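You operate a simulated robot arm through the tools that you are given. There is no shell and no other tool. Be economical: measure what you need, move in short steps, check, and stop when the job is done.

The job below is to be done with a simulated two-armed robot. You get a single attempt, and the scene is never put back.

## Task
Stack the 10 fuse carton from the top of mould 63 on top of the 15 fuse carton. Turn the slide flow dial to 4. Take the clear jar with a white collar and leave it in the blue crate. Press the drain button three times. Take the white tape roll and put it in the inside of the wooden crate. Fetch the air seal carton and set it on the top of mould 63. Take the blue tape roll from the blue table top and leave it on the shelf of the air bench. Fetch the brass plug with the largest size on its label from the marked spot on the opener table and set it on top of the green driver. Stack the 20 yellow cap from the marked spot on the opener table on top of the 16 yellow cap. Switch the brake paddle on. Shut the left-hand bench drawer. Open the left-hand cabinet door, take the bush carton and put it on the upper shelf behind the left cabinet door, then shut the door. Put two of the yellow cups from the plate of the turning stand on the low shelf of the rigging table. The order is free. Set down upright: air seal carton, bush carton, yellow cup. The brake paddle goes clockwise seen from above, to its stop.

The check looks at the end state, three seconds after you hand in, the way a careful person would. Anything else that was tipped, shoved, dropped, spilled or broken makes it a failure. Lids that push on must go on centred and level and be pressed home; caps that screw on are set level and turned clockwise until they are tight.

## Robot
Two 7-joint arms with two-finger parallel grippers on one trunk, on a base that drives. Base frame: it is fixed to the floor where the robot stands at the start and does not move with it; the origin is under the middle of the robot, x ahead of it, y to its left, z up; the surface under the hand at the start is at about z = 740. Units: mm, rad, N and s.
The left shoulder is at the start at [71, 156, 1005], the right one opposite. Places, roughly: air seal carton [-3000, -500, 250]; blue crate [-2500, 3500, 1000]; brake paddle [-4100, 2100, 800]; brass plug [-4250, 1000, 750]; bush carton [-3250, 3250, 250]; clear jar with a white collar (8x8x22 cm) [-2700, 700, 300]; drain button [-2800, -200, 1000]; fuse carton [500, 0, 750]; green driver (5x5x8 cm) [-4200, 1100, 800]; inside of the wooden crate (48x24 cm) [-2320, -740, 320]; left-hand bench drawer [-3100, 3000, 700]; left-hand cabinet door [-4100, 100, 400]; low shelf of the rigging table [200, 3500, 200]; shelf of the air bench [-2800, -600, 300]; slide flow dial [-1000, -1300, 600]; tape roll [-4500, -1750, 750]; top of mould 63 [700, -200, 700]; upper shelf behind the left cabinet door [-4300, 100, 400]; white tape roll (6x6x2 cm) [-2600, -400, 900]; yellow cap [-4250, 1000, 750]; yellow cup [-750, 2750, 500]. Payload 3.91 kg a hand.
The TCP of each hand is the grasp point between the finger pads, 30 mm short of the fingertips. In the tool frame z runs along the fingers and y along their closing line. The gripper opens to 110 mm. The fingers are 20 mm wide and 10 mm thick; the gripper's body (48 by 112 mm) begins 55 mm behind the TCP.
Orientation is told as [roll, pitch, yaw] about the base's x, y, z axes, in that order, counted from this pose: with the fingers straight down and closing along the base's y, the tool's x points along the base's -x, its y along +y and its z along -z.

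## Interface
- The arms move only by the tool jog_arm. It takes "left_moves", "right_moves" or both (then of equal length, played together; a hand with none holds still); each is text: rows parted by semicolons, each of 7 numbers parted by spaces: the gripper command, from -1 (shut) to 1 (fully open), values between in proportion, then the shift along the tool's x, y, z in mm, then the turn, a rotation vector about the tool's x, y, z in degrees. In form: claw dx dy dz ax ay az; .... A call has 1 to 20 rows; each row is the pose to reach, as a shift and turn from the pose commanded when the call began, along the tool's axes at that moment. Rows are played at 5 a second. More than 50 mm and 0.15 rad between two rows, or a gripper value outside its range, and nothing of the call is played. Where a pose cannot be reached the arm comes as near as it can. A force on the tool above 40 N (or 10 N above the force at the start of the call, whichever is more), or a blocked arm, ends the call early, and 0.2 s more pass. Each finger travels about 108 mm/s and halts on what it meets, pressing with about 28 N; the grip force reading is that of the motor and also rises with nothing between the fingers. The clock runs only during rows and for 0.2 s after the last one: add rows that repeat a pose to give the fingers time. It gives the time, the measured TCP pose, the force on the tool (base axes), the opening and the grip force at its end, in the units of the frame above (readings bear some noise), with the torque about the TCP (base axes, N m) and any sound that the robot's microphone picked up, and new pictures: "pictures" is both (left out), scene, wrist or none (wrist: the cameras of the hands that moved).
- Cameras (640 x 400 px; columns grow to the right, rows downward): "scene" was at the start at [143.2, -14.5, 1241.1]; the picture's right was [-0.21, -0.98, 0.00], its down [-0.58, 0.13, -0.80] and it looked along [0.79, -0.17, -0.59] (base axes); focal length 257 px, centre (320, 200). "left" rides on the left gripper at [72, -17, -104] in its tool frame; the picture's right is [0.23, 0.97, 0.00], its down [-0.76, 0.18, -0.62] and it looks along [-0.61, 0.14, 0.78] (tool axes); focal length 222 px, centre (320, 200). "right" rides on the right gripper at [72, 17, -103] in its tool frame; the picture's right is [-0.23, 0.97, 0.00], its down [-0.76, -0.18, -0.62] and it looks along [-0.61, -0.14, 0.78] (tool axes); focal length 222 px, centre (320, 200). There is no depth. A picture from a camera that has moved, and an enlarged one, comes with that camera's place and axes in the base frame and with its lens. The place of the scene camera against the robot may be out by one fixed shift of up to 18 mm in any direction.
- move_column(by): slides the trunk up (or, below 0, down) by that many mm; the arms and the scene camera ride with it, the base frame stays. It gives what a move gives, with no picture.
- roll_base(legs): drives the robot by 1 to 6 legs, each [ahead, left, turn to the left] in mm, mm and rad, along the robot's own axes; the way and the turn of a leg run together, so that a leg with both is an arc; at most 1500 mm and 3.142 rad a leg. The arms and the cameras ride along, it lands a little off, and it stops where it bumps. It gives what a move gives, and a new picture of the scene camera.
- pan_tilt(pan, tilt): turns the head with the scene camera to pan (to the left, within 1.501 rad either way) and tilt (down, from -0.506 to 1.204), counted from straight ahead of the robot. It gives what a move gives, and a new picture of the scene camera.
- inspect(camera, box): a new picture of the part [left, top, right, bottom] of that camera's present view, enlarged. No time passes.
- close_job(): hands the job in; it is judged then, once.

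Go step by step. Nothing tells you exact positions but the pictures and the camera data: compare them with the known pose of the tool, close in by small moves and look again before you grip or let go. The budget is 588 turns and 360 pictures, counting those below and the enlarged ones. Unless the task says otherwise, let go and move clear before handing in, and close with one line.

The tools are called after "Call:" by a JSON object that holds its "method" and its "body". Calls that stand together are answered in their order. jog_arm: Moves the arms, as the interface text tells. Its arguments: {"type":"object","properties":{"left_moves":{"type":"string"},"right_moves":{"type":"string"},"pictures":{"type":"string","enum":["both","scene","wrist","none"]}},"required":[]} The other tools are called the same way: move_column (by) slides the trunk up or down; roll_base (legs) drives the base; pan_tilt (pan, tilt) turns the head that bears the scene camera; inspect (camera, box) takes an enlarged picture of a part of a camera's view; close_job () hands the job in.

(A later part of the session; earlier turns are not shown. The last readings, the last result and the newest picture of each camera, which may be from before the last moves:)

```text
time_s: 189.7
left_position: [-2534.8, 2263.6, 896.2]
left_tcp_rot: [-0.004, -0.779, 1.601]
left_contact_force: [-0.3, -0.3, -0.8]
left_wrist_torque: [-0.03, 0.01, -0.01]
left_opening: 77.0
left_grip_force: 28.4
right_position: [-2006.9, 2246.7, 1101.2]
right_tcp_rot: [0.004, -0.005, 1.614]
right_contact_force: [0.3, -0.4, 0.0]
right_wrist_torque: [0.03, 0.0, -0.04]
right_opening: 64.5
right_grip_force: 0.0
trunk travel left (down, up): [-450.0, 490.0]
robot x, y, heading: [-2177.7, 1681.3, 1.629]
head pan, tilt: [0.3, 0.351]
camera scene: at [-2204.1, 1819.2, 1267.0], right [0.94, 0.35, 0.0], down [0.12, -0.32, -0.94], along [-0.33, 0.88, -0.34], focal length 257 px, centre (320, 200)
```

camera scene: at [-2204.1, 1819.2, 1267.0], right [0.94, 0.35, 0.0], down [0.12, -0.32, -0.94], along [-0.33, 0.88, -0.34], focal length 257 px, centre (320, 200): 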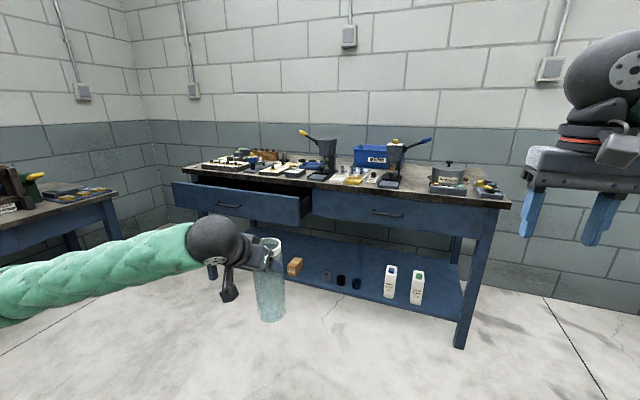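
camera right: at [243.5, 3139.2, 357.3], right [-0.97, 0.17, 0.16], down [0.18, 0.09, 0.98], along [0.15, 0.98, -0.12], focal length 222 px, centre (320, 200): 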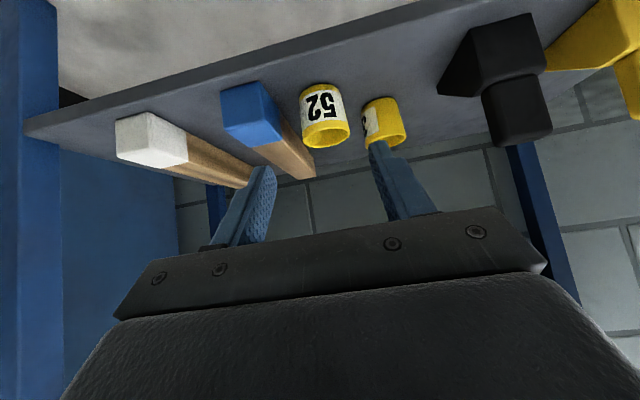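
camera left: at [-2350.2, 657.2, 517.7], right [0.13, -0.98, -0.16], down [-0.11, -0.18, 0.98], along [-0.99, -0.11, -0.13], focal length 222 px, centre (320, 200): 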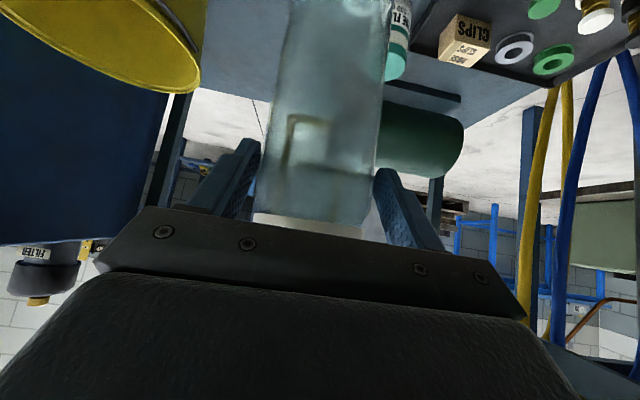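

Call:
{"method": "inspect", "body": {"camera": "left", "box": [120, 0, 520, 250]}}

Call:
{"method": "inspect", "body": {"camera": "scene", "box": [160, 110, 520, 310]}}

```text
1.60 times, centred on (320, 125) of left
camera zoom: at [-2515.3, 2138.9, 918.0], right [-0.97, -0.19, -0.16], down [-0.18, 0.1, 0.98], along [-0.17, 0.98, -0.13], focal length 355 px, centre (320, 320)
```

zoom: 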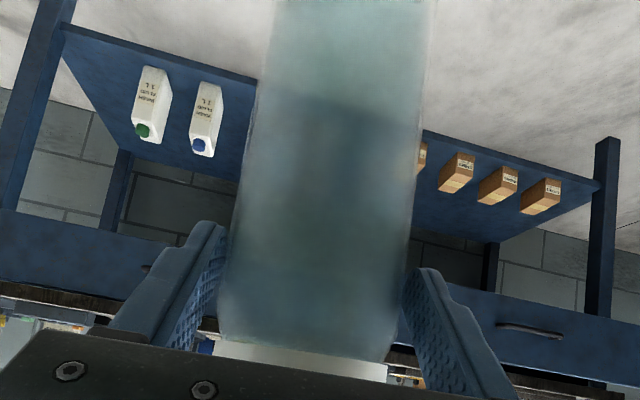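

```text
1.78 times, centred on (340, 210) of scene
camera zoom: at [-2204.1, 1819.2, 1267.0], right [0.94, 0.35, 0.0], down [0.12, -0.32, -0.94], along [-0.33, 0.88, -0.34], focal length 457 px, centre (284, 182)
```

zoom: 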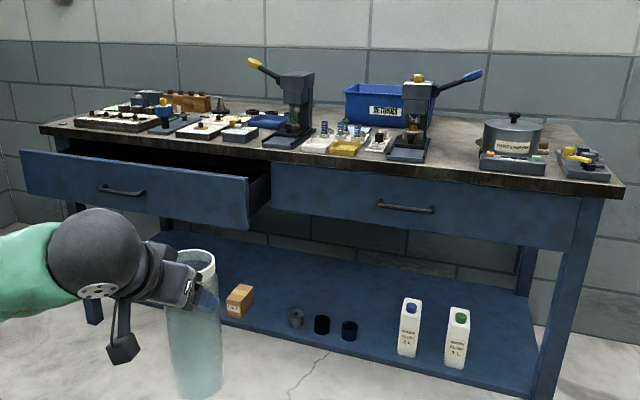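

The blue RETURNS crate is at the back of the bench between two presses, about (-2500,3750). The left drawer is open. I'll raise the trunk, square up and approach partway.

Call:
{"method": "move_column", "body": {"by": 270}}

Call:
{"method": "roll_base", "body": {"legs": [[0, 0, -0.058], [850, 60, 0]]}}

Call:
{"method": "pan_tilt", "body": {"pan": 0.25, "tilt": 0.55}}

```text
time_s: 192.4
left_position: [-2534.2, 2263.5, 1164.6]
left_tcp_rot: [-0.006, -0.779, 1.604]
left_contact_force: [-0.3, 0.2, -0.9]
left_wrist_torque: [-0.04, -0.02, 0.03]
left_opening: 76.7
left_grip_force: 28.3
right_position: [-2005.8, 2246.4, 1369.8]
right_tcp_rot: [0.004, -0.006, 1.614]
right_contact_force: [0.4, 0.1, 0.5]
right_wrist_torque: [0.01, -0.01, 0.0]
right_opening: 64.3
right_grip_force: 0.0
trunk travel left (down, up): [-720.0, 220.0]
robot x, y, heading: [-2177.8, 1680.1, 1.63]
head pan, tilt: [0.3, 0.351]
```

```text
time_s: 197.3
left_position: [-2599.7, 3098.1, 1165.9]
left_tcp_rot: [-0.005, -0.779, 1.581]
left_contact_force: [0.3, 0.2, -1.4]
left_wrist_torque: [0.0, 0.0, 0.01]
left_opening: 76.4
left_grip_force: 28.1
right_position: [-2072.4, 3070.0, 1368.8]
right_tcp_rot: [0.003, -0.005, 1.594]
right_contact_force: [-0.3, -0.6, 0.3]
right_wrist_torque: [0.02, 0.02, -0.01]
right_opening: 64.3
right_grip_force: 0.0
trunk travel left (down, up): [-720.0, 220.0]
robot x, y, heading: [-2257.5, 2505.7, 1.606]
head pan, tilt: [0.3, 0.351]
camera scene: at [-2278.8, 2647.3, 1537.0], right [0.94, 0.33, 0.0], down [0.11, -0.32, -0.94], along [-0.31, 0.89, -0.34], focal length 257 px, centre (320, 200)
```

scene: 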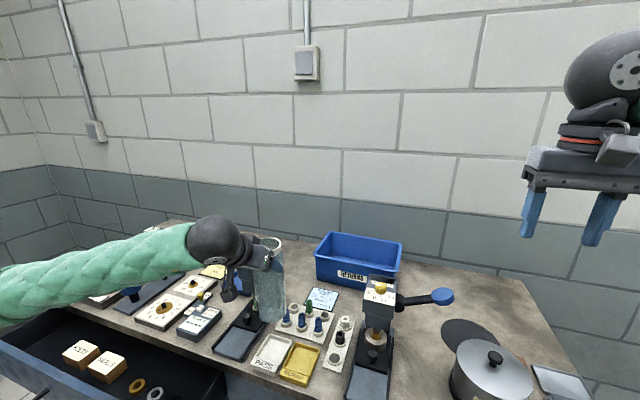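

```text
time_s: 198.0
left_position: [-2599.4, 3099.2, 1166.4]
left_tcp_rot: [-0.005, -0.778, 1.581]
left_contact_force: [-1.5, -0.5, -1.1]
left_wrist_torque: [-0.05, -0.04, -0.01]
left_opening: 75.7
left_grip_force: 27.6
right_position: [-2070.7, 3069.5, 1370.2]
right_tcp_rot: [0.004, -0.008, 1.594]
right_contact_force: [-0.3, -0.1, 0.1]
right_wrist_torque: [-0.01, 0.01, 0.0]
right_opening: 64.5
right_grip_force: 0.1
trunk travel left (down, up): [-720.0, 220.0]
robot x, y, heading: [-2254.4, 2505.6, 1.602]
head pan, tilt: [0.25, 0.55]
camera scene: at [-2273.4, 2645.3, 1518.8], right [0.96, 0.28, 0.0], down [0.15, -0.5, -0.85], along [-0.24, 0.82, -0.52], focal length 257 px, centre (320, 200)
```

scene: 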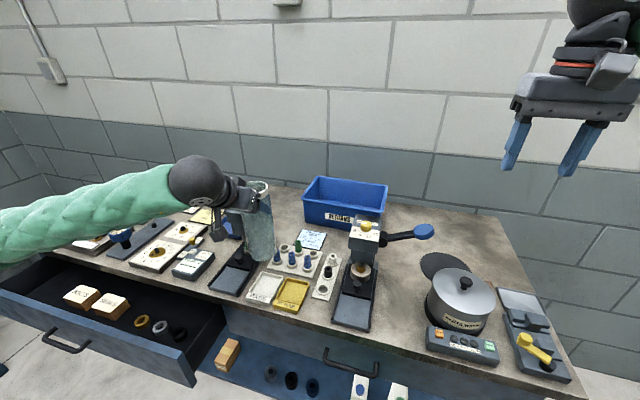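

The crate spans x -2600..-2260 and y 3560..3800, with its rim at z≈920. I'll line the jar up through the gap between the presses and advance.

Call:
{"method": "jog_arm", "body": {"left_moves": "-1 0 -45 0 0 0 0; -1 0 -85 0 0 0 0; -1 0 -85 0 0 0 0", "pictures": "none"}}

Call:
{"method": "roll_base", "body": {"legs": [[330, 0, -0.03]]}}

```text
time_s: 198.8
left_position: [-2516.1, 3099.6, 1165.4]
left_tcp_rot: [-0.004, -0.782, 1.584]
left_contact_force: [-0.1, -0.5, -0.5]
left_wrist_torque: [-0.01, 0.02, 0.04]
left_opening: 76.1
left_grip_force: 28.3
right_position: [-2072.9, 3068.3, 1371.0]
right_tcp_rot: [0.002, -0.01, 1.596]
right_contact_force: [0.1, -0.1, -0.4]
right_wrist_torque: [0.0, 0.01, -0.01]
right_opening: 64.5
right_grip_force: 0.1
trunk travel left (down, up): [-720.0, 220.0]
robot x, y, heading: [-2253.3, 2502.9, 1.609]
head pan, tilt: [0.25, 0.55]
```

```text
time_s: 200.9
left_position: [-2507.0, 3411.3, 1163.0]
left_tcp_rot: [-0.005, -0.775, 1.556]
left_contact_force: [-0.2, 0.7, -0.8]
left_wrist_torque: [-0.04, -0.04, -0.03]
left_opening: 75.8
left_grip_force: 27.7
right_position: [-2064.8, 3368.9, 1367.1]
right_tcp_rot: [0.003, -0.001, 1.567]
right_contact_force: [-0.5, 1.3, -0.7]
right_wrist_torque: [-0.04, 0.02, -0.03]
right_opening: 64.5
right_grip_force: 0.1
trunk travel left (down, up): [-720.0, 220.0]
robot x, y, heading: [-2263.2, 2806.6, 1.583]
head pan, tilt: [0.25, 0.55]
stopped in leg 1: the robot was blocked; the commanded pose is now the measured one
camera scene: at [-2277.9, 2950.5, 1518.0], right [0.97, 0.26, 0.0], down [0.14, -0.51, -0.85], along [-0.22, 0.82, -0.53], focal length 257 px, centre (320, 200)
```

scene: 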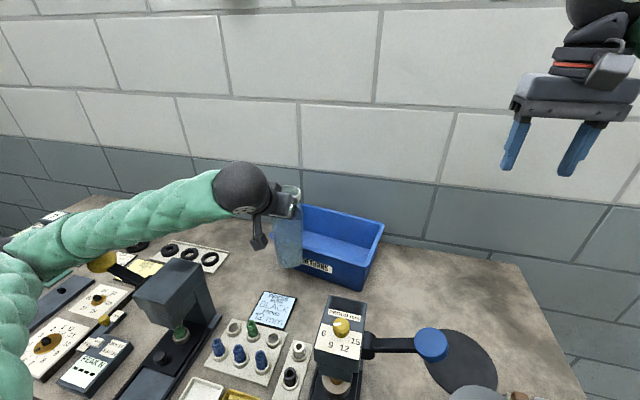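

Call:
{"method": "jog_arm", "body": {"left_moves": "-1 -31 -7 31 0 0 0; -1 -63 -14 62 0 0 0; -1 -94 -21 92 0 0 0; -1 -126 -28 123 0 0 0; -1 -157 -35 154 0 0 0; -1 -189 -43 185 0 0 0; -1 -189 -43 185 0 0 0", "pictures": "both"}}

```text
time_s: 202.5
left_position: [-2461.4, 3669.7, 1169.2]
left_tcp_rot: [-0.013, -0.783, 1.561]
left_contact_force: [-0.8, 0.1, -0.7]
left_wrist_torque: [0.02, -0.04, -0.08]
left_opening: 79.4
left_grip_force: 28.3
right_position: [-2067.2, 3358.9, 1373.1]
right_tcp_rot: [0.0, -0.011, 1.567]
right_contact_force: [-0.4, -0.8, 1.1]
right_wrist_torque: [0.04, -0.11, -0.05]
right_opening: 64.3
right_grip_force: 0.0
trunk travel left (down, up): [-720.0, 220.0]
robot x, y, heading: [-2259.0, 2805.3, 1.582]
head pan, tilt: [0.25, 0.55]
camera scene: at [-2281.0, 2940.3, 1519.0], right [0.97, 0.26, 0.01], down [0.14, -0.5, -0.85], along [-0.22, 0.83, -0.52], focal length 257 px, centre (320, 200)
camera left: at [-2447.7, 3543.9, 1190.2], right [-0.98, -0.14, -0.17], down [-0.18, 0.1, 0.98], along [-0.12, 0.98, -0.13], focal length 222 px, centre (320, 200)
```

scene: 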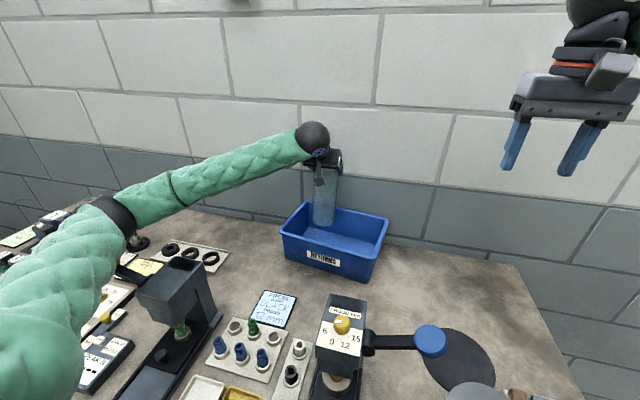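
left: 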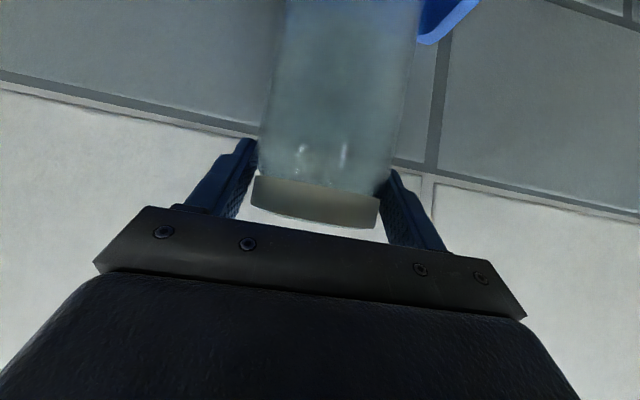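

The jar slipped a little and the pads are now at the collar. My elbow is close to the left press lever, so I'll raise the trunk first and then lower the hand gently, which keeps the elbow high.

Call:
{"method": "move_column", "body": {"by": 180}}

Call:
{"method": "jog_arm", "body": {"left_moves": "-1 11 0 11 0 0 0; -1 24 0 24 0 0 0; -1 40 0 40 0 0 0; -1 56 0 56 0 0 0; -1 72 0 72 0 0 0; -1 88 0 88 0 0 0; -1 104 0 104 0 0 0; -1 118 0 118 0 0 0; -1 127 0 127 0 0 0; -1 127 0 127 0 0 0", "pictures": "both"}}

```text
time_s: 204.5
left_position: [-2460.4, 3673.0, 1346.6]
left_tcp_rot: [-0.006, -0.78, 1.557]
left_contact_force: [0.3, -0.2, -0.9]
left_wrist_torque: [0.01, 0.0, 0.01]
left_opening: 79.3
left_grip_force: 28.2
right_position: [-2066.3, 3365.1, 1550.0]
right_tcp_rot: [0.003, -0.007, 1.566]
right_contact_force: [0.4, -0.3, 0.1]
right_wrist_torque: [0.02, 0.03, -0.01]
right_opening: 64.4
right_grip_force: 0.0
trunk travel left (down, up): [-900.0, 40.0]
robot x, y, heading: [-2262.5, 2803.6, 1.583]
head pan, tilt: [0.25, 0.55]
```

```text
time_s: 206.7
left_position: [-2460.2, 3671.1, 1166.8]
left_tcp_rot: [-0.006, -0.778, 1.558]
left_contact_force: [0.7, -0.8, -0.8]
left_wrist_torque: [-0.03, 0.02, -0.01]
left_opening: 79.5
left_grip_force: 28.2
right_position: [-2065.5, 3365.4, 1549.5]
right_tcp_rot: [0.003, -0.004, 1.567]
right_contact_force: [-0.5, 0.9, -0.7]
right_wrist_torque: [-0.01, 0.0, 0.0]
right_opening: 64.6
right_grip_force: 0.1
trunk travel left (down, up): [-900.0, 40.0]
robot x, y, heading: [-2258.6, 2804.2, 1.579]
head pan, tilt: [0.25, 0.55]
camera scene: at [-2277.9, 2945.9, 1698.7], right [0.97, 0.26, 0.0], down [0.14, -0.51, -0.85], along [-0.22, 0.82, -0.52], focal length 257 px, centre (320, 200)
camera left: at [-2447.6, 3545.8, 1188.6], right [-0.98, -0.14, -0.16], down [-0.18, 0.11, 0.98], along [-0.12, 0.98, -0.13], focal length 222 px, centre (320, 200)
```

scene: 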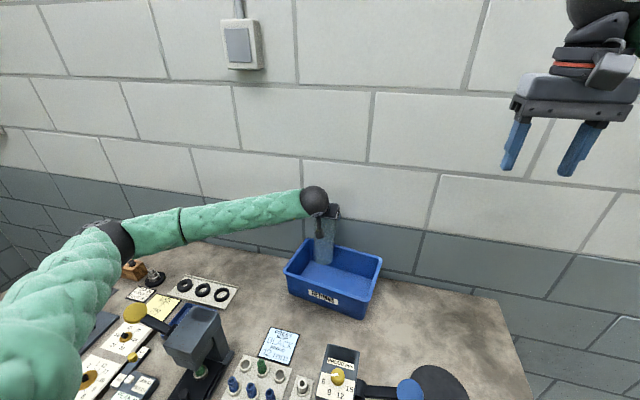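
left: 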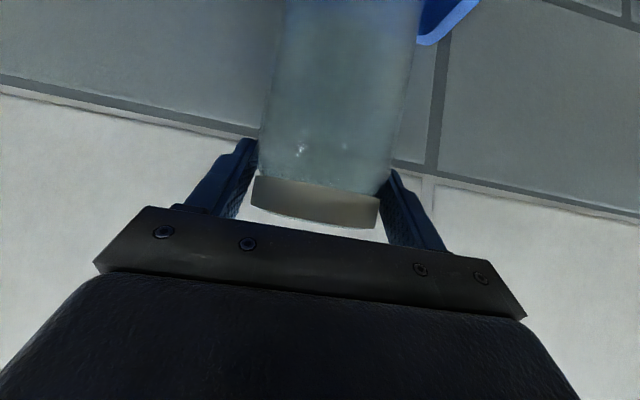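

No further slip. The jar bottom is at z≈955 over the crate; lowering gently until it touches.

Call:
{"method": "jog_arm", "body": {"left_moves": "-1 7 0 7 0 0 0; -1 16 0 16 0 0 0; -1 27 0 27 0 0 0; -1 38 0 38 0 0 0; -1 49 0 49 0 0 0; -1 58 0 58 0 0 0; -1 65 0 65 0 0 0; -1 70 0 70 0 0 0; -1 70 0 70 0 0 0", "pictures": "both"}}

```text
time_s: 208.7
left_position: [-2459.7, 3669.3, 1068.0]
left_tcp_rot: [-0.005, -0.78, 1.556]
left_contact_force: [-0.9, -1.8, 22.6]
left_wrist_torque: [0.04, 0.16, -0.02]
left_opening: 79.2
left_grip_force: 28.3
right_position: [-2065.1, 3362.2, 1550.4]
right_tcp_rot: [0.004, -0.006, 1.566]
right_contact_force: [0.0, 0.3, 1.0]
right_wrist_torque: [0.01, -0.01, -0.02]
right_opening: 64.1
right_grip_force: 0.1
trunk travel left (down, up): [-900.0, 40.0]
robot x, y, heading: [-2264.5, 2802.4, 1.577]
head pan, tilt: [0.25, 0.55]
camera scene: at [-2276.9, 2943.0, 1698.9], right [0.97, 0.26, 0.0], down [0.13, -0.5, -0.85], along [-0.22, 0.82, -0.52], focal length 257 px, centre (320, 200)
camera left: at [-2446.6, 3542.7, 1090.2], right [-0.98, -0.14, -0.16], down [-0.18, 0.11, 0.98], along [-0.12, 0.98, -0.13], focal length 222 px, centre (320, 200)
```

scene: 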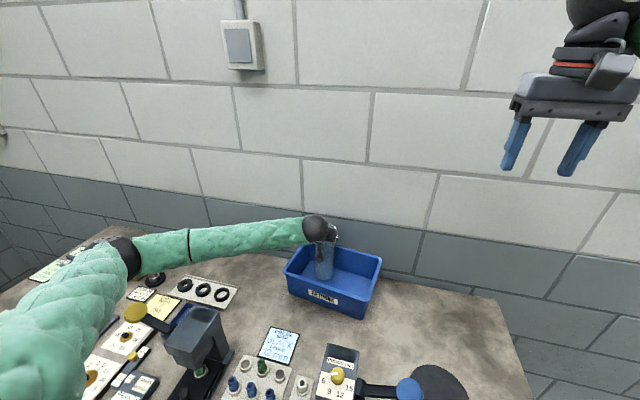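
left: 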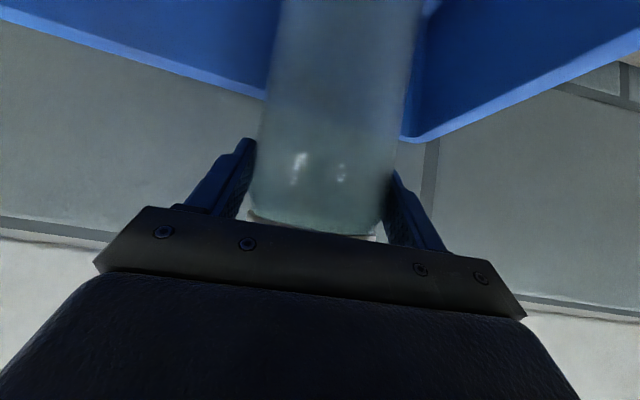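

The jar stands in the crate. Releasing and withdrawing.

Call:
{"method": "jog_arm", "body": {"left_moves": "-0.2 -1 0 -1 0 0 0; 0.6 -1 0 -1 0 0 0; 1 -1 0 -1 0 0 0; 1 -1 0 -1 0 0 0; 1 -1 0 -25 0 0 0; 1 -1 0 -65 0 0 0; 1 -1 0 -105 0 0 0; 1 -1 0 -150 0 0 0; 1 -1 0 -195 0 0 0", "pictures": "both"}}

```text
time_s: 210.7
left_position: [-2461.2, 3534.6, 1206.9]
left_tcp_rot: [-0.005, -0.779, 1.556]
left_contact_force: [-0.2, 0.7, 0.2]
left_wrist_torque: [0.01, 0.0, 0.01]
left_opening: 110.0
left_grip_force: 0.0
right_position: [-2065.6, 3363.0, 1550.2]
right_tcp_rot: [0.004, -0.008, 1.568]
right_contact_force: [0.0, -0.2, 1.0]
right_wrist_torque: [0.08, -0.03, 0.02]
right_opening: 64.4
right_grip_force: 0.0
trunk travel left (down, up): [-900.0, 40.0]
robot x, y, heading: [-2261.7, 2803.4, 1.583]
head pan, tilt: [0.25, 0.55]
camera scene: at [-2277.8, 2943.9, 1698.9], right [0.97, 0.26, 0.0], down [0.14, -0.5, -0.85], along [-0.22, 0.82, -0.52], focal length 257 px, centre (320, 200)
camera left: at [-2448.5, 3408.7, 1229.1], right [-0.98, -0.14, -0.16], down [-0.18, 0.11, 0.98], along [-0.12, 0.98, -0.13], focal length 222 px, centre (320, 200)
```

scene: 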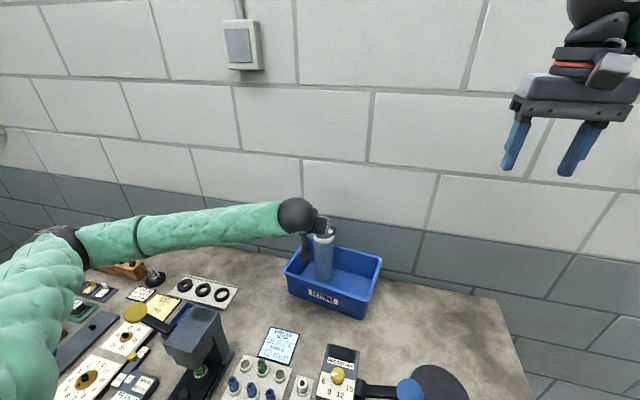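
left: 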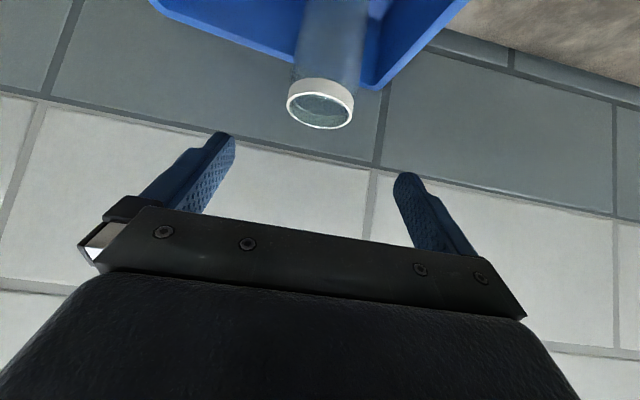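

The jar stands in the crate. Next I'll back off, lower the trunk and look at the drawer and the cartons below it.

Call:
{"method": "roll_base", "body": {"legs": [[-650, 0, 0]]}}

Call:
{"method": "move_column", "body": {"by": -400}}

Call:
{"method": "roll_base", "body": {"legs": [[0, 600, 0]]}}

Call:
{"method": "pan_tilt", "body": {"pan": 0.35, "tilt": 0.45}}

```text
time_s: 214.4
left_position: [-2454.2, 2867.0, 1205.7]
left_tcp_rot: [-0.004, -0.779, 1.558]
left_contact_force: [0.2, 0.0, -0.1]
left_wrist_torque: [-0.02, 0.0, -0.03]
left_opening: 110.1
left_grip_force: 0.1
right_position: [-2058.2, 2696.4, 1549.0]
right_tcp_rot: [0.006, -0.006, 1.568]
right_contact_force: [-0.4, 0.0, 0.0]
right_wrist_torque: [-0.03, -0.02, 0.0]
right_opening: 64.5
right_grip_force: 0.1
trunk travel left (down, up): [-900.0, 40.0]
robot x, y, heading: [-2251.1, 2134.8, 1.582]
head pan, tilt: [0.25, 0.55]
camera scene: at [-2269.5, 2276.6, 1698.6], right [0.97, 0.26, 0.0], down [0.14, -0.51, -0.85], along [-0.22, 0.82, -0.52], focal length 257 px, centre (320, 200)
```

scene: 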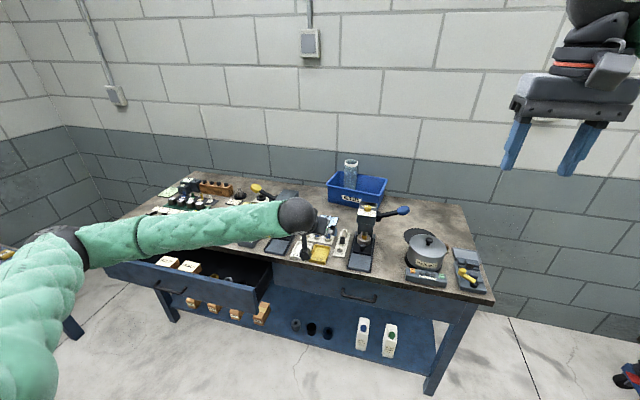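

```text
time_s: 218.2
left_position: [-2453.5, 2865.7, 805.2]
left_tcp_rot: [-0.004, -0.779, 1.557]
left_contact_force: [0.0, -0.1, 0.0]
left_wrist_torque: [0.02, 0.0, -0.04]
left_opening: 110.0
left_grip_force: 0.0
right_position: [-2056.6, 2695.4, 1150.6]
right_tcp_rot: [0.002, -0.005, 1.569]
right_contact_force: [-0.5, -0.1, 0.3]
right_wrist_torque: [-0.02, -0.03, -0.01]
right_opening: 64.6
right_grip_force: 0.1
trunk travel left (down, up): [-500.0, 440.0]
robot x, y, heading: [-2257.1, 2134.4, 1.585]
head pan, tilt: [0.25, 0.55]
```

```text
time_s: 220.0
left_position: [-2653.8, 2859.9, 807.6]
left_tcp_rot: [-0.02, -0.781, 1.548]
left_contact_force: [28.4, 1.1, -5.1]
left_wrist_torque: [0.04, 0.13, -0.05]
left_opening: 94.9
left_grip_force: 0.1
right_position: [-2265.2, 2692.3, 1150.0]
right_tcp_rot: [0.003, -0.005, 1.568]
right_contact_force: [-0.3, 0.0, 0.4]
right_wrist_torque: [0.01, -0.03, 0.02]
right_opening: 64.6
right_grip_force: 0.1
trunk travel left (down, up): [-500.0, 440.0]
robot x, y, heading: [-2459.1, 2136.0, 1.588]
head pan, tilt: [0.25, 0.55]
stopped in leg 1: the force on the tool passed its limit at 64 N (the readings are from after the stop); the commanded pose is now the measured one
camera scene: at [-2478.1, 2272.4, 1298.9], right [0.97, 0.26, 0.0], down [0.14, -0.5, -0.85], along [-0.22, 0.82, -0.52], focal length 257 px, centre (320, 200)
```

scene: 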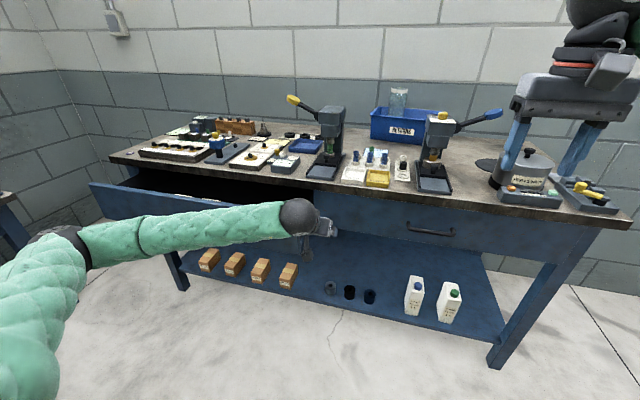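

```text
time_s: 220.7
left_position: [-2653.2, 2862.0, 806.6]
left_tcp_rot: [-0.014, -0.78, 1.547]
left_contact_force: [32.2, 0.0, -3.8]
left_wrist_torque: [0.01, 0.32, 0.03]
left_opening: 94.0
left_grip_force: 0.0
right_position: [-2262.8, 2693.5, 1149.8]
right_tcp_rot: [0.006, -0.005, 1.567]
right_contact_force: [-0.4, 0.8, -0.9]
right_wrist_torque: [0.04, -0.03, 0.03]
right_opening: 64.4
right_grip_force: 0.0
trunk travel left (down, up): [-500.0, 440.0]
robot x, y, heading: [-2457.7, 2135.6, 1.578]
head pan, tilt: [0.351, 0.45]
camera scene: at [-2484.6, 2272.7, 1307.7], right [0.93, 0.35, 0.0], down [0.15, -0.41, -0.9], along [-0.32, 0.84, -0.44], focal length 257 px, centre (320, 200)
```

scene: 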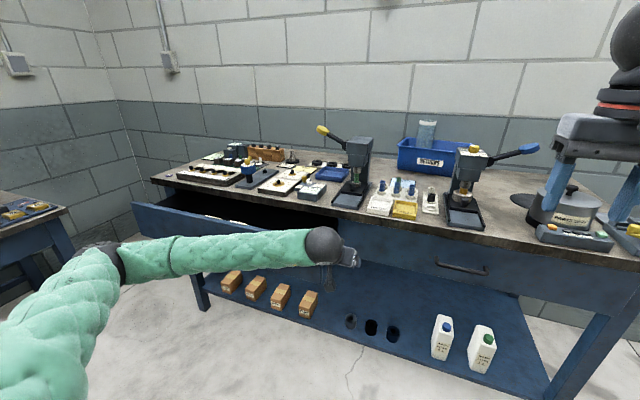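

The left fingertips touched the drawer's side. I'll ease off and retreat from it before going on.

Call:
{"method": "roll_base", "body": {"legs": [[0, -60, 0], [-300, 0, 0], [0, 420, 0]]}}

Call:
{"method": "pan_tilt", "body": {"pan": 0.3, "tilt": 0.45}}

```text
time_s: 224.6
left_position: [-2722.0, 2625.0, 806.1]
left_tcp_rot: [-0.023, -0.78, 1.562]
left_contact_force: [0.2, 0.0, -0.6]
left_wrist_torque: [-0.02, -0.01, -0.05]
left_opening: 110.0
left_grip_force: 0.0
right_position: [-2332.4, 2462.7, 1148.8]
right_tcp_rot: [0.0, -0.002, 1.576]
right_contact_force: [-1.2, -0.4, -0.8]
right_wrist_torque: [-0.08, -0.06, 0.03]
right_opening: 64.6
right_grip_force: 0.0
trunk travel left (down, up): [-500.0, 440.0]
robot x, y, heading: [-2517.1, 1899.6, 1.588]
head pan, tilt: [0.351, 0.45]
stopped in leg 3: the robot was blocked; the commanded pose is now the measured one
camera scene: at [-2550.7, 2039.4, 1307.3], right [0.93, 0.37, 0.0], down [0.16, -0.41, -0.9], along [-0.33, 0.84, -0.44], focal length 257 px, centre (320, 200)
```

scene: 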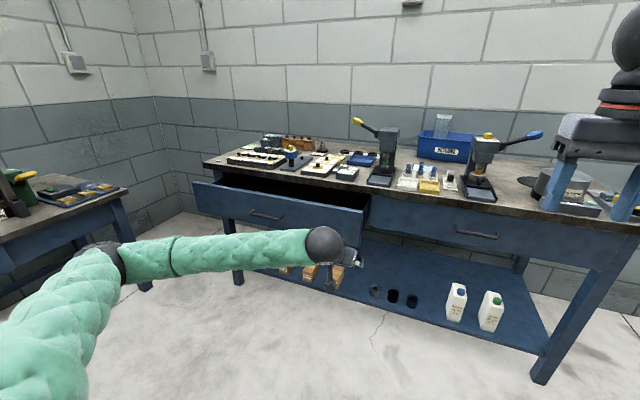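

```text
time_s: 225.2
left_position: [-2719.1, 2623.7, 808.2]
left_tcp_rot: [-0.015, -0.781, 1.559]
left_contact_force: [0.3, -0.7, 0.0]
left_wrist_torque: [0.01, 0.0, 0.03]
left_opening: 109.9
left_grip_force: 0.0
right_position: [-2326.6, 2460.1, 1147.7]
right_tcp_rot: [0.004, -0.003, 1.575]
right_contact_force: [0.1, -0.4, 1.2]
right_wrist_torque: [0.01, 0.03, 0.02]
right_opening: 64.4
right_grip_force: 0.2
trunk travel left (down, up): [-500.0, 440.0]
robot x, y, heading: [-2519.6, 1896.2, 1.592]
head pan, tilt: [0.3, 0.45]
camera scene: at [-2541.9, 2038.1, 1307.8], right [0.95, 0.32, 0.0], down [0.14, -0.41, -0.9], along [-0.29, 0.85, -0.44], focal length 257 px, centre (320, 200)
```

scene: 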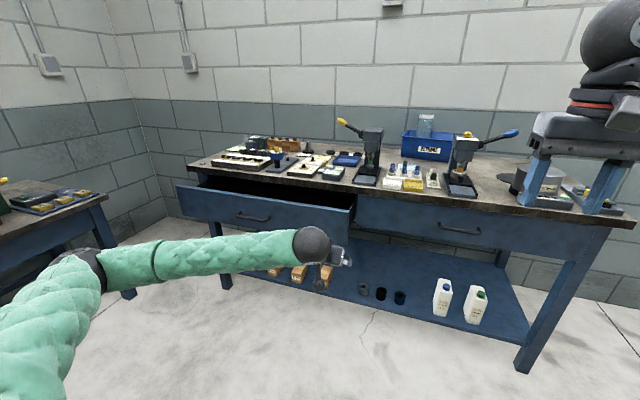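

Call:
{"method": "roll_base", "body": {"legs": [[0, -30, 0]]}}

Call:
{"method": "pan_tilt", "body": {"pan": 1.45, "tilt": 0.8}}

```text
time_s: 226.0
left_position: [-2686.0, 2625.8, 808.8]
left_tcp_rot: [-0.015, -0.784, 1.561]
left_contact_force: [-0.1, 0.2, -0.6]
left_wrist_torque: [0.01, 0.04, 0.02]
left_opening: 109.9
left_grip_force: 0.1
right_position: [-2295.2, 2460.4, 1148.8]
right_tcp_rot: [0.005, -0.003, 1.574]
right_contact_force: [0.6, 0.6, 0.1]
right_wrist_torque: [0.01, 0.04, -0.03]
right_opening: 64.6
right_grip_force: 0.1
trunk travel left (down, up): [-500.0, 440.0]
robot x, y, heading: [-2489.2, 1898.1, 1.592]
head pan, tilt: [0.3, 0.45]
camera scene: at [-2509.8, 2039.2, 1307.8], right [0.95, 0.32, 0.0], down [0.14, -0.41, -0.9], along [-0.29, 0.85, -0.44], focal length 257 px, centre (320, 200)
```

scene: 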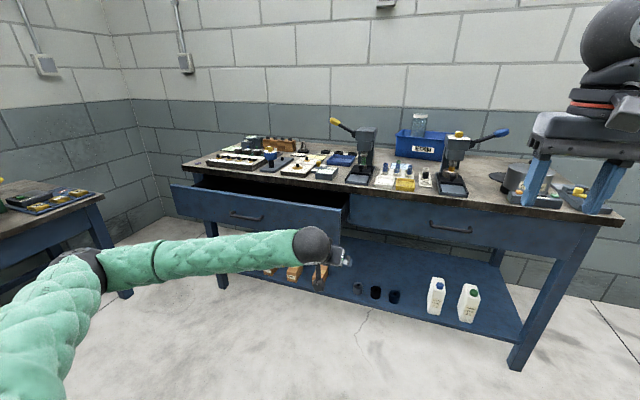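

```text
time_s: 227.4
left_position: [-2689.6, 2624.4, 808.8]
left_tcp_rot: [-0.017, -0.783, 1.559]
left_contact_force: [0.0, 0.7, -0.4]
left_wrist_torque: [0.0, 0.0, 0.01]
left_opening: 110.0
left_grip_force: 0.1
right_position: [-2298.1, 2460.5, 1149.9]
right_tcp_rot: [0.003, -0.003, 1.576]
right_contact_force: [-0.5, 1.3, -0.6]
right_wrist_torque: [0.01, 0.0, 0.0]
right_opening: 64.5
right_grip_force: 0.0
trunk travel left (down, up): [-500.0, 440.0]
robot x, y, heading: [-2488.3, 1897.2, 1.593]
head pan, tilt: [1.45, 0.799]
camera scene: at [-2563.4, 1959.9, 1277.4], right [0.1, 1.0, 0.0], down [0.71, -0.07, -0.7], along [-0.69, 0.07, -0.72], focal length 257 px, centre (320, 200)
```

scene: 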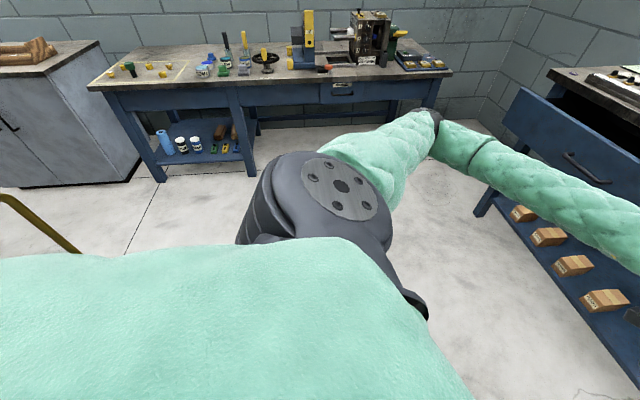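

I'll close the left fingers, draw that hand back a bit, drive past the scrap bin and line up in front of the drawer.

Call:
{"method": "jog_arm", "body": {"left_moves": "0 28 0 -28 0 0 0; -1 56 0 -56 0 0 0; -1 84 0 -84 0 0 0; -1 84 0 -84 0 0 0", "pictures": "none"}}

Call:
{"method": "roll_base", "body": {"legs": [[250, 0, -0.02], [0, 310, 0]]}}

Call:
{"method": "pan_tilt", "body": {"pan": 0.3, "tilt": 0.7}}

```text
time_s: 228.4
left_position: [-2692.9, 2507.6, 808.6]
left_tcp_rot: [-0.016, -0.781, 1.561]
left_contact_force: [-0.6, 0.1, -1.1]
left_wrist_torque: [-0.01, 0.02, 0.0]
left_opening: 0.2
left_grip_force: 28.2
right_position: [-2299.0, 2461.7, 1148.6]
right_tcp_rot: [0.005, -0.002, 1.575]
right_contact_force: [-0.8, 0.5, -0.6]
right_wrist_torque: [-0.03, 0.03, -0.03]
right_opening: 64.6
right_grip_force: 0.1
trunk travel left (down, up): [-500.0, 440.0]
robot x, y, heading: [-2488.1, 1899.9, 1.595]
head pan, tilt: [1.45, 0.799]
```

```text
time_s: 231.9
left_position: [-2994.1, 2754.9, 807.8]
left_tcp_rot: [-0.02, -0.782, 1.535]
left_contact_force: [-0.6, -0.7, -0.3]
left_wrist_torque: [-0.02, 0.03, -0.04]
left_opening: 0.0
left_grip_force: 28.0
right_position: [-2600.8, 2699.0, 1149.1]
right_tcp_rot: [0.001, -0.004, 1.548]
right_contact_force: [-0.5, -0.4, -0.3]
right_wrist_torque: [0.0, 0.02, -0.03]
right_opening: 64.6
right_grip_force: 0.1
trunk travel left (down, up): [-500.0, 440.0]
robot x, y, heading: [-2804.0, 2139.5, 1.565]
head pan, tilt: [1.45, 0.799]
camera scene: at [-2880.1, 2204.5, 1277.3], right [0.12, 0.99, 0.0], down [0.71, -0.09, -0.7], along [-0.69, 0.09, -0.72], focal length 257 px, centre (320, 200)
```

scene: 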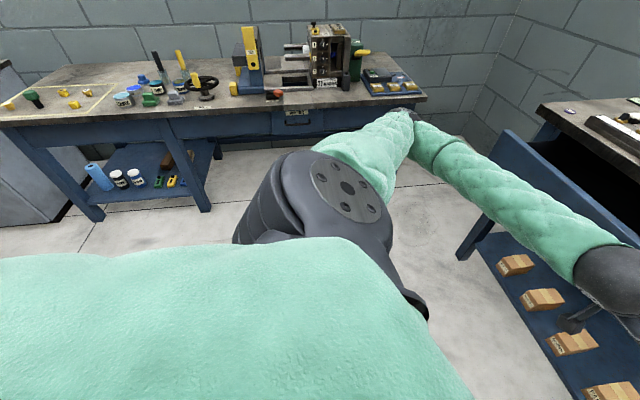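

```text
time_s: 233.3
left_position: [-2993.0, 2753.8, 806.7]
left_tcp_rot: [-0.016, -0.782, 1.535]
left_contact_force: [-0.8, 0.0, 0.6]
left_wrist_torque: [0.04, 0.01, 0.03]
left_opening: 0.0
left_grip_force: 28.5
right_position: [-2600.4, 2698.8, 1149.3]
right_tcp_rot: [0.003, -0.004, 1.548]
right_contact_force: [0.8, 0.0, 0.4]
right_wrist_torque: [-0.03, 0.01, -0.01]
right_opening: 64.4
right_grip_force: 0.0
trunk travel left (down, up): [-500.0, 440.0]
robot x, y, heading: [-2806.2, 2139.8, 1.57]
head pan, tilt: [0.3, 0.7]
camera scene: at [-2823.8, 2275.8, 1285.6], right [0.96, 0.29, 0.0], down [0.19, -0.62, -0.76], along [-0.22, 0.73, -0.64], focal length 257 px, centre (320, 200)
```

scene: 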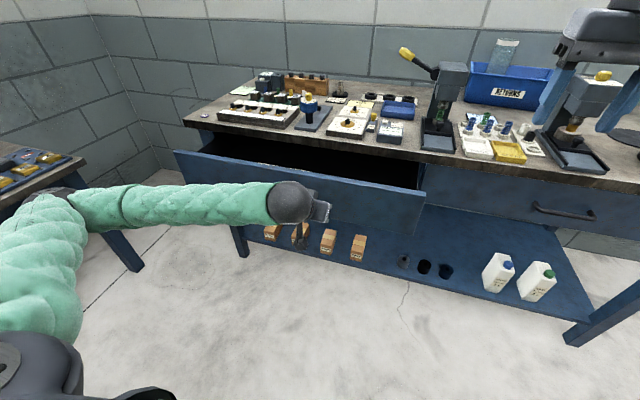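

The fist is in front of the drawer panel, right of its handle. I'll push by jogging forward.

Call:
{"method": "jog_arm", "body": {"left_moves": "-1 -21 0 21 0 0 0; -1 -42 0 42 0 0 0; -1 -60 0 60 0 0 0; -1 -78 0 78 0 0 0; -1 -96 0 96 0 0 0; -1 -114 0 114 0 0 0; -1 -132 0 132 0 0 0; -1 -150 0 150 0 0 0; -1 -168 0 168 0 0 0", "pictures": "scene"}}

```text
time_s: 235.3
left_position: [-2982.7, 2994.2, 809.6]
left_tcp_rot: [-0.017, -0.782, 1.536]
left_contact_force: [-0.2, -0.2, -0.1]
left_wrist_torque: [0.02, 0.0, 0.0]
left_opening: 0.1
left_grip_force: 28.6
right_position: [-2599.8, 2697.3, 1150.3]
right_tcp_rot: [0.003, -0.005, 1.547]
right_contact_force: [-0.2, -0.3, 0.1]
right_wrist_torque: [-0.01, -0.02, -0.01]
right_opening: 64.2
right_grip_force: 0.0
trunk travel left (down, up): [-500.0, 440.0]
robot x, y, heading: [-2809.1, 2138.2, 1.564]
head pan, tilt: [0.3, 0.7]
camera scene: at [-2823.4, 2276.3, 1285.5], right [0.96, 0.29, 0.0], down [0.19, -0.62, -0.76], along [-0.22, 0.73, -0.64], focal length 257 px, centre (320, 200)
```

scene: 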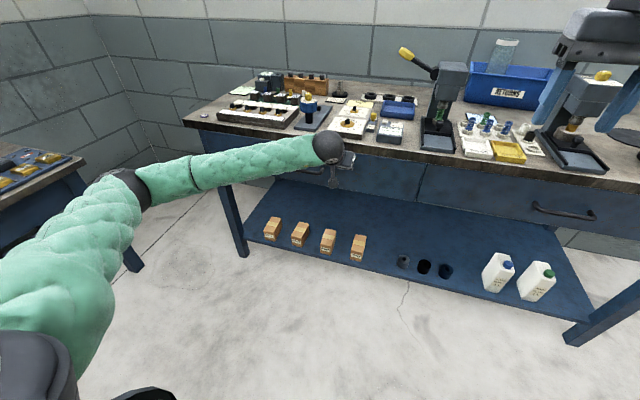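

The drawer has gone nearly flush. I'll push a little more until it resists.

Call:
{"method": "jog_arm", "body": {"left_moves": "-1 -10 0 10 0 0 0; -1 -20 0 20 0 0 0; -1 -30 0 30 0 0 0; -1 -40 0 40 0 0 0; -1 -50 0 50 0 0 0; -1 -60 0 60 0 0 0; -1 -70 0 70 0 0 0; -1 -80 0 80 0 0 0", "pictures": "scene"}}

```text
time_s: 235.8
left_position: [-2979.9, 3008.5, 808.1]
left_tcp_rot: [-0.019, -0.777, 1.534]
left_contact_force: [-1.6, -25.3, 9.7]
left_wrist_torque: [-0.17, 0.01, 0.1]
left_opening: 0.0
left_grip_force: 27.3
right_position: [-2601.3, 2698.8, 1149.5]
right_tcp_rot: [0.002, -0.004, 1.55]
right_contact_force: [0.1, 0.3, 0.3]
right_wrist_torque: [-0.04, -0.01, -0.04]
right_opening: 64.2
right_grip_force: 0.0
trunk travel left (down, up): [-500.0, 440.0]
robot x, y, heading: [-2804.4, 2140.4, 1.569]
head pan, tilt: [0.3, 0.7]
stopped in row 2 (left hand): the force on the tool passed its limit at 66 N (the readings are from after the stop); the commanded pose is now the measured one
camera scene: at [-2824.0, 2275.1, 1285.8], right [0.96, 0.29, 0.0], down [0.19, -0.62, -0.76], along [-0.23, 0.73, -0.64], focal length 257 px, centre (320, 200)
```

scene: 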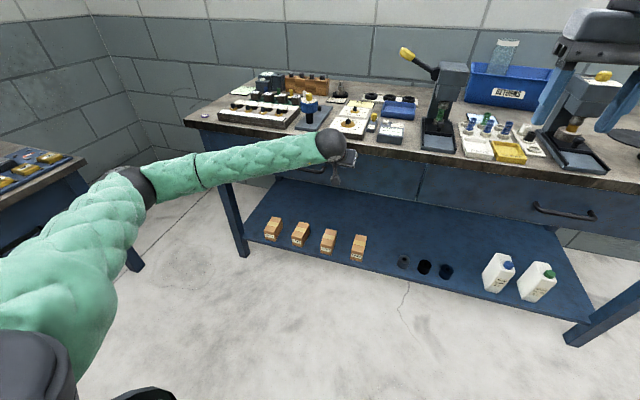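

The drawer has reached its stop and lies flush. Now for the carton labels.

Call:
{"method": "jog_arm", "body": {"left_moves": "-1 20 0 -20 0 0 0; -1 50 0 -50 0 0 0; -1 80 0 -80 0 0 0; -1 110 0 -110 0 0 0; -1 140 0 -140 0 0 0", "pictures": "none"}}

Call:
{"method": "inspect", "body": {"camera": "scene", "box": [240, 190, 400, 290]}}

```text
time_s: 237.0
left_position: [-2984.8, 2809.0, 809.2]
left_tcp_rot: [-0.017, -0.779, 1.532]
left_contact_force: [0.6, 0.9, -0.5]
left_wrist_torque: [-0.01, 0.02, 0.0]
left_opening: 0.0
left_grip_force: 27.6
right_position: [-2601.2, 2698.0, 1149.0]
right_tcp_rot: [0.005, -0.006, 1.549]
right_contact_force: [-1.2, 0.0, 1.0]
right_wrist_torque: [0.01, 0.02, 0.0]
right_opening: 64.4
right_grip_force: 0.0
trunk travel left (down, up): [-500.0, 440.0]
robot x, y, heading: [-2810.1, 2136.6, 1.567]
head pan, tilt: [0.3, 0.7]
```

```text
4.00 times, centred on (320, 240) of scene
camera zoom: at [-2824.1, 2275.1, 1285.7], right [0.96, 0.29, 0.0], down [0.19, -0.62, -0.76], along [-0.22, 0.73, -0.64], focal length 1029 px, centre (320, 40)
```

zoom: 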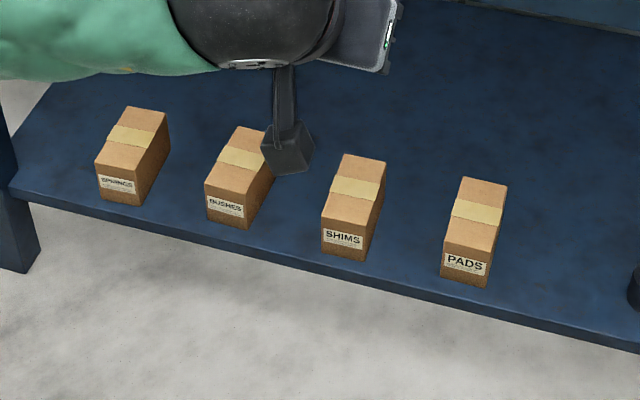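

BUSHES is the second carton from the left, at about x -3190 just inside the shelf's front edge. I'll take it with the right hand. First I raise and tuck the left hand, tilt the right, drive over and lower the trunk.

Call:
{"method": "jog_arm", "body": {"left_moves": "-1 -10 0 -30 0 0 0; -1 -20 0 -60 0 0 0; -1 -30 0 -90 0 0 0; -1 -40 0 -120 0 0 0; -1 -50 0 -150 0 0 0; -1 -60 0 -180 0 0 0; -1 -70 0 -212 0 0 0", "right_moves": "0.5 -10 0 0 0 -7 0; 0.5 -20 0 0 0 -14 0; 0.5 -30 0 0 0 -21 0; 0.5 -40 0 0 0 -28 0; 0.5 -50 0 0 0 -35 0; 0.5 -60 0 0 0 -42 0; 0.5 -70 0 0 0 -45 0", "pictures": "none"}}

Call:
{"method": "roll_base", "body": {"legs": [[60, 0, 0], [0, 620, 0]]}}

Call:
{"method": "move_column", "body": {"by": -400}}

Call:
{"method": "pan_tilt", "body": {"pan": -0.2, "tilt": 0.5}}

```text
time_s: 238.6
left_position: [-2995.7, 2726.5, 1009.7]
left_tcp_rot: [-0.018, -0.779, 1.533]
left_contact_force: [-0.2, 0.3, 0.0]
left_wrist_torque: [-0.01, 0.02, -0.02]
left_opening: 0.2
left_grip_force: 27.7
left hand out of reach, approached as far as the arm can: row 7
right_position: [-2599.8, 2769.6, 1150.2]
right_tcp_rot: [0.005, -0.791, 1.546]
right_contact_force: [-0.7, 0.1, -0.1]
right_wrist_torque: [0.01, 0.01, 0.0]
right_opening: 82.5
right_grip_force: 0.1
trunk travel left (down, up): [-500.0, 440.0]
robot x, y, heading: [-2805.0, 2139.6, 1.572]
head pan, tilt: [0.3, 0.7]
```

```text
time_s: 242.5
left_position: [-3604.2, 2776.9, 1011.8]
left_tcp_rot: [-0.017, -0.779, 1.543]
left_contact_force: [-0.1, -0.5, 0.5]
left_wrist_torque: [0.04, -0.01, -0.03]
left_opening: 0.0
left_grip_force: 28.2
right_position: [-3209.1, 2827.2, 1151.1]
right_tcp_rot: [0.008, -0.789, 1.559]
right_contact_force: [0.6, 0.3, -0.3]
right_wrist_torque: [-0.02, 0.0, 0.01]
right_opening: 82.5
right_grip_force: 0.1
trunk travel left (down, up): [-500.0, 440.0]
robot x, y, heading: [-3410.2, 2195.9, 1.587]
head pan, tilt: [0.3, 0.7]
stopped in leg 2: the robot was blocked; the commanded pose is now the measured one
camera scene: at [-3425.0, 2328.9, 1285.8], right [0.95, 0.31, 0.0], down [0.2, -0.61, -0.77], along [-0.24, 0.73, -0.64], focal length 257 px, centre (320, 200)
```

scene: 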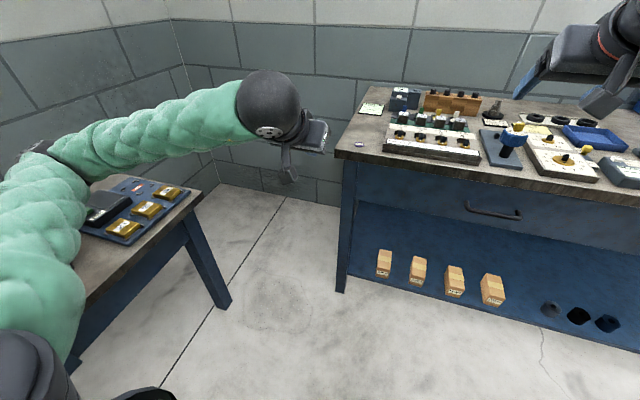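

```text
time_s: 245.1
left_position: [-3528.5, 2873.3, 710.5]
left_tcp_rot: [0.038, -0.761, 1.368]
left_contact_force: [-0.3, 2.1, -0.6]
left_wrist_torque: [-0.05, -0.03, -0.07]
left_opening: 0.0
left_grip_force: 28.3
right_position: [-3128.7, 2863.5, 867.8]
right_tcp_rot: [-0.088, -0.819, 1.411]
right_contact_force: [1.0, 2.1, -0.3]
right_wrist_torque: [-0.09, 0.03, 0.02]
right_opening: 82.5
right_grip_force: 0.1
trunk travel left (down, up): [-209.0, 731.0]
robot x, y, heading: [-3399.8, 2268.9, 1.414]
head pan, tilt: [0.3, 0.7]
stopped: the arm was blocked; the commanded pose is now the measured one
```

```text
time_s: 246.0
left_position: [-3525.4, 2862.9, 709.4]
left_tcp_rot: [0.04, -0.757, 1.354]
left_contact_force: [0.3, 0.0, 0.3]
left_wrist_torque: [0.0, 0.03, 0.04]
left_opening: 0.0
left_grip_force: 27.8
right_position: [-3127.3, 2855.2, 871.2]
right_tcp_rot: [-0.079, -0.822, 1.399]
right_contact_force: [-0.4, 0.1, -0.3]
right_wrist_torque: [-0.01, 0.01, 0.01]
right_opening: 82.5
right_grip_force: 0.1
trunk travel left (down, up): [-209.0, 731.0]
robot x, y, heading: [-3407.2, 2267.0, 1.41]
head pan, tilt: [-0.201, 0.499]
camera scene: at [-3248.1, 2385.4, 1020.6], right [0.93, -0.35, -0.11], down [-0.27, -0.43, -0.86], along [0.25, 0.83, -0.49], focal length 257 px, centre (320, 200)
```

scene: 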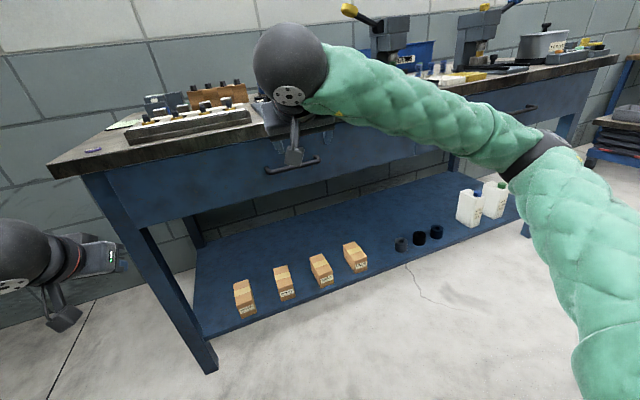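

The left elbow came down on the opener table and the robot is tilting. I'll raise the trunk straight away.

Call:
{"method": "move_column", "body": {"by": 150}}

Call:
{"method": "pan_tilt", "body": {"pan": 0.9, "tilt": 0.6}}

```text
time_s: 246.4
left_position: [-3587.8, 2892.9, 660.6]
left_tcp_rot: [-0.001, -0.706, 1.398]
left_contact_force: [-1.9, 2.1, 0.5]
left_wrist_torque: [-0.15, -0.12, -0.13]
left_opening: 0.1
left_grip_force: 28.1
right_position: [-3208.5, 2886.5, 872.0]
right_tcp_rot: [-0.187, -0.839, 1.475]
right_contact_force: [0.5, 2.0, -1.3]
right_wrist_torque: [-0.01, -0.03, -0.03]
right_opening: 82.6
right_grip_force: 0.1
trunk travel left (down, up): [-211.0, 729.0]
robot x, y, heading: [-3402.6, 2283.0, 1.371]
head pan, tilt: [-0.201, 0.499]
stopped: the arm was blocked; the commanded pose is now the measured one
```

```text
time_s: 247.7
left_position: [-3582.7, 2886.9, 674.9]
left_tcp_rot: [-0.016, -0.737, 1.4]
left_contact_force: [0.5, -0.4, -0.2]
left_wrist_torque: [-0.02, 0.01, 0.01]
left_opening: 0.1
left_grip_force: 28.4
right_position: [-3204.5, 2874.3, 873.2]
right_tcp_rot: [-0.171, -0.84, 1.478]
right_contact_force: [0.2, -0.3, -0.6]
right_wrist_torque: [0.0, 0.01, -0.01]
right_opening: 82.7
right_grip_force: 0.0
trunk travel left (down, up): [-211.0, 729.0]
robot x, y, heading: [-3405.5, 2280.6, 1.373]
head pan, tilt: [0.901, 0.6]
camera scene: at [-3367.1, 2380.8, 1020.0], right [0.76, 0.65, -0.05], down [0.3, -0.41, -0.86], along [-0.58, 0.64, -0.51], focal length 257 px, centre (320, 200)
```

scene: 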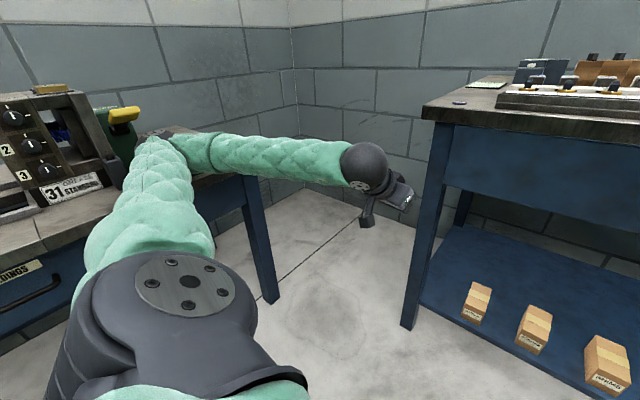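

Call:
{"method": "move_column", "body": {"by": 40}}

```text
time_s: 248.0
left_position: [-3637.0, 2924.0, 635.3]
left_tcp_rot: [-0.083, -0.723, 1.452]
left_contact_force: [-2.1, 2.9, 1.9]
left_wrist_torque: [-0.36, -0.08, -0.17]
left_opening: 0.3
left_grip_force: 27.6
right_position: [-3270.0, 2906.6, 862.3]
right_tcp_rot: [-0.287, -0.825, 1.559]
right_contact_force: [0.5, 2.4, -2.0]
right_wrist_torque: [0.02, -0.05, -0.04]
right_opening: 82.4
right_grip_force: 0.0
trunk travel left (down, up): [-215.0, 725.0]
robot x, y, heading: [-3396.3, 2293.3, 1.336]
head pan, tilt: [0.901, 0.6]
stopped: the arm was blocked; the commanded pose is now the measured one
```

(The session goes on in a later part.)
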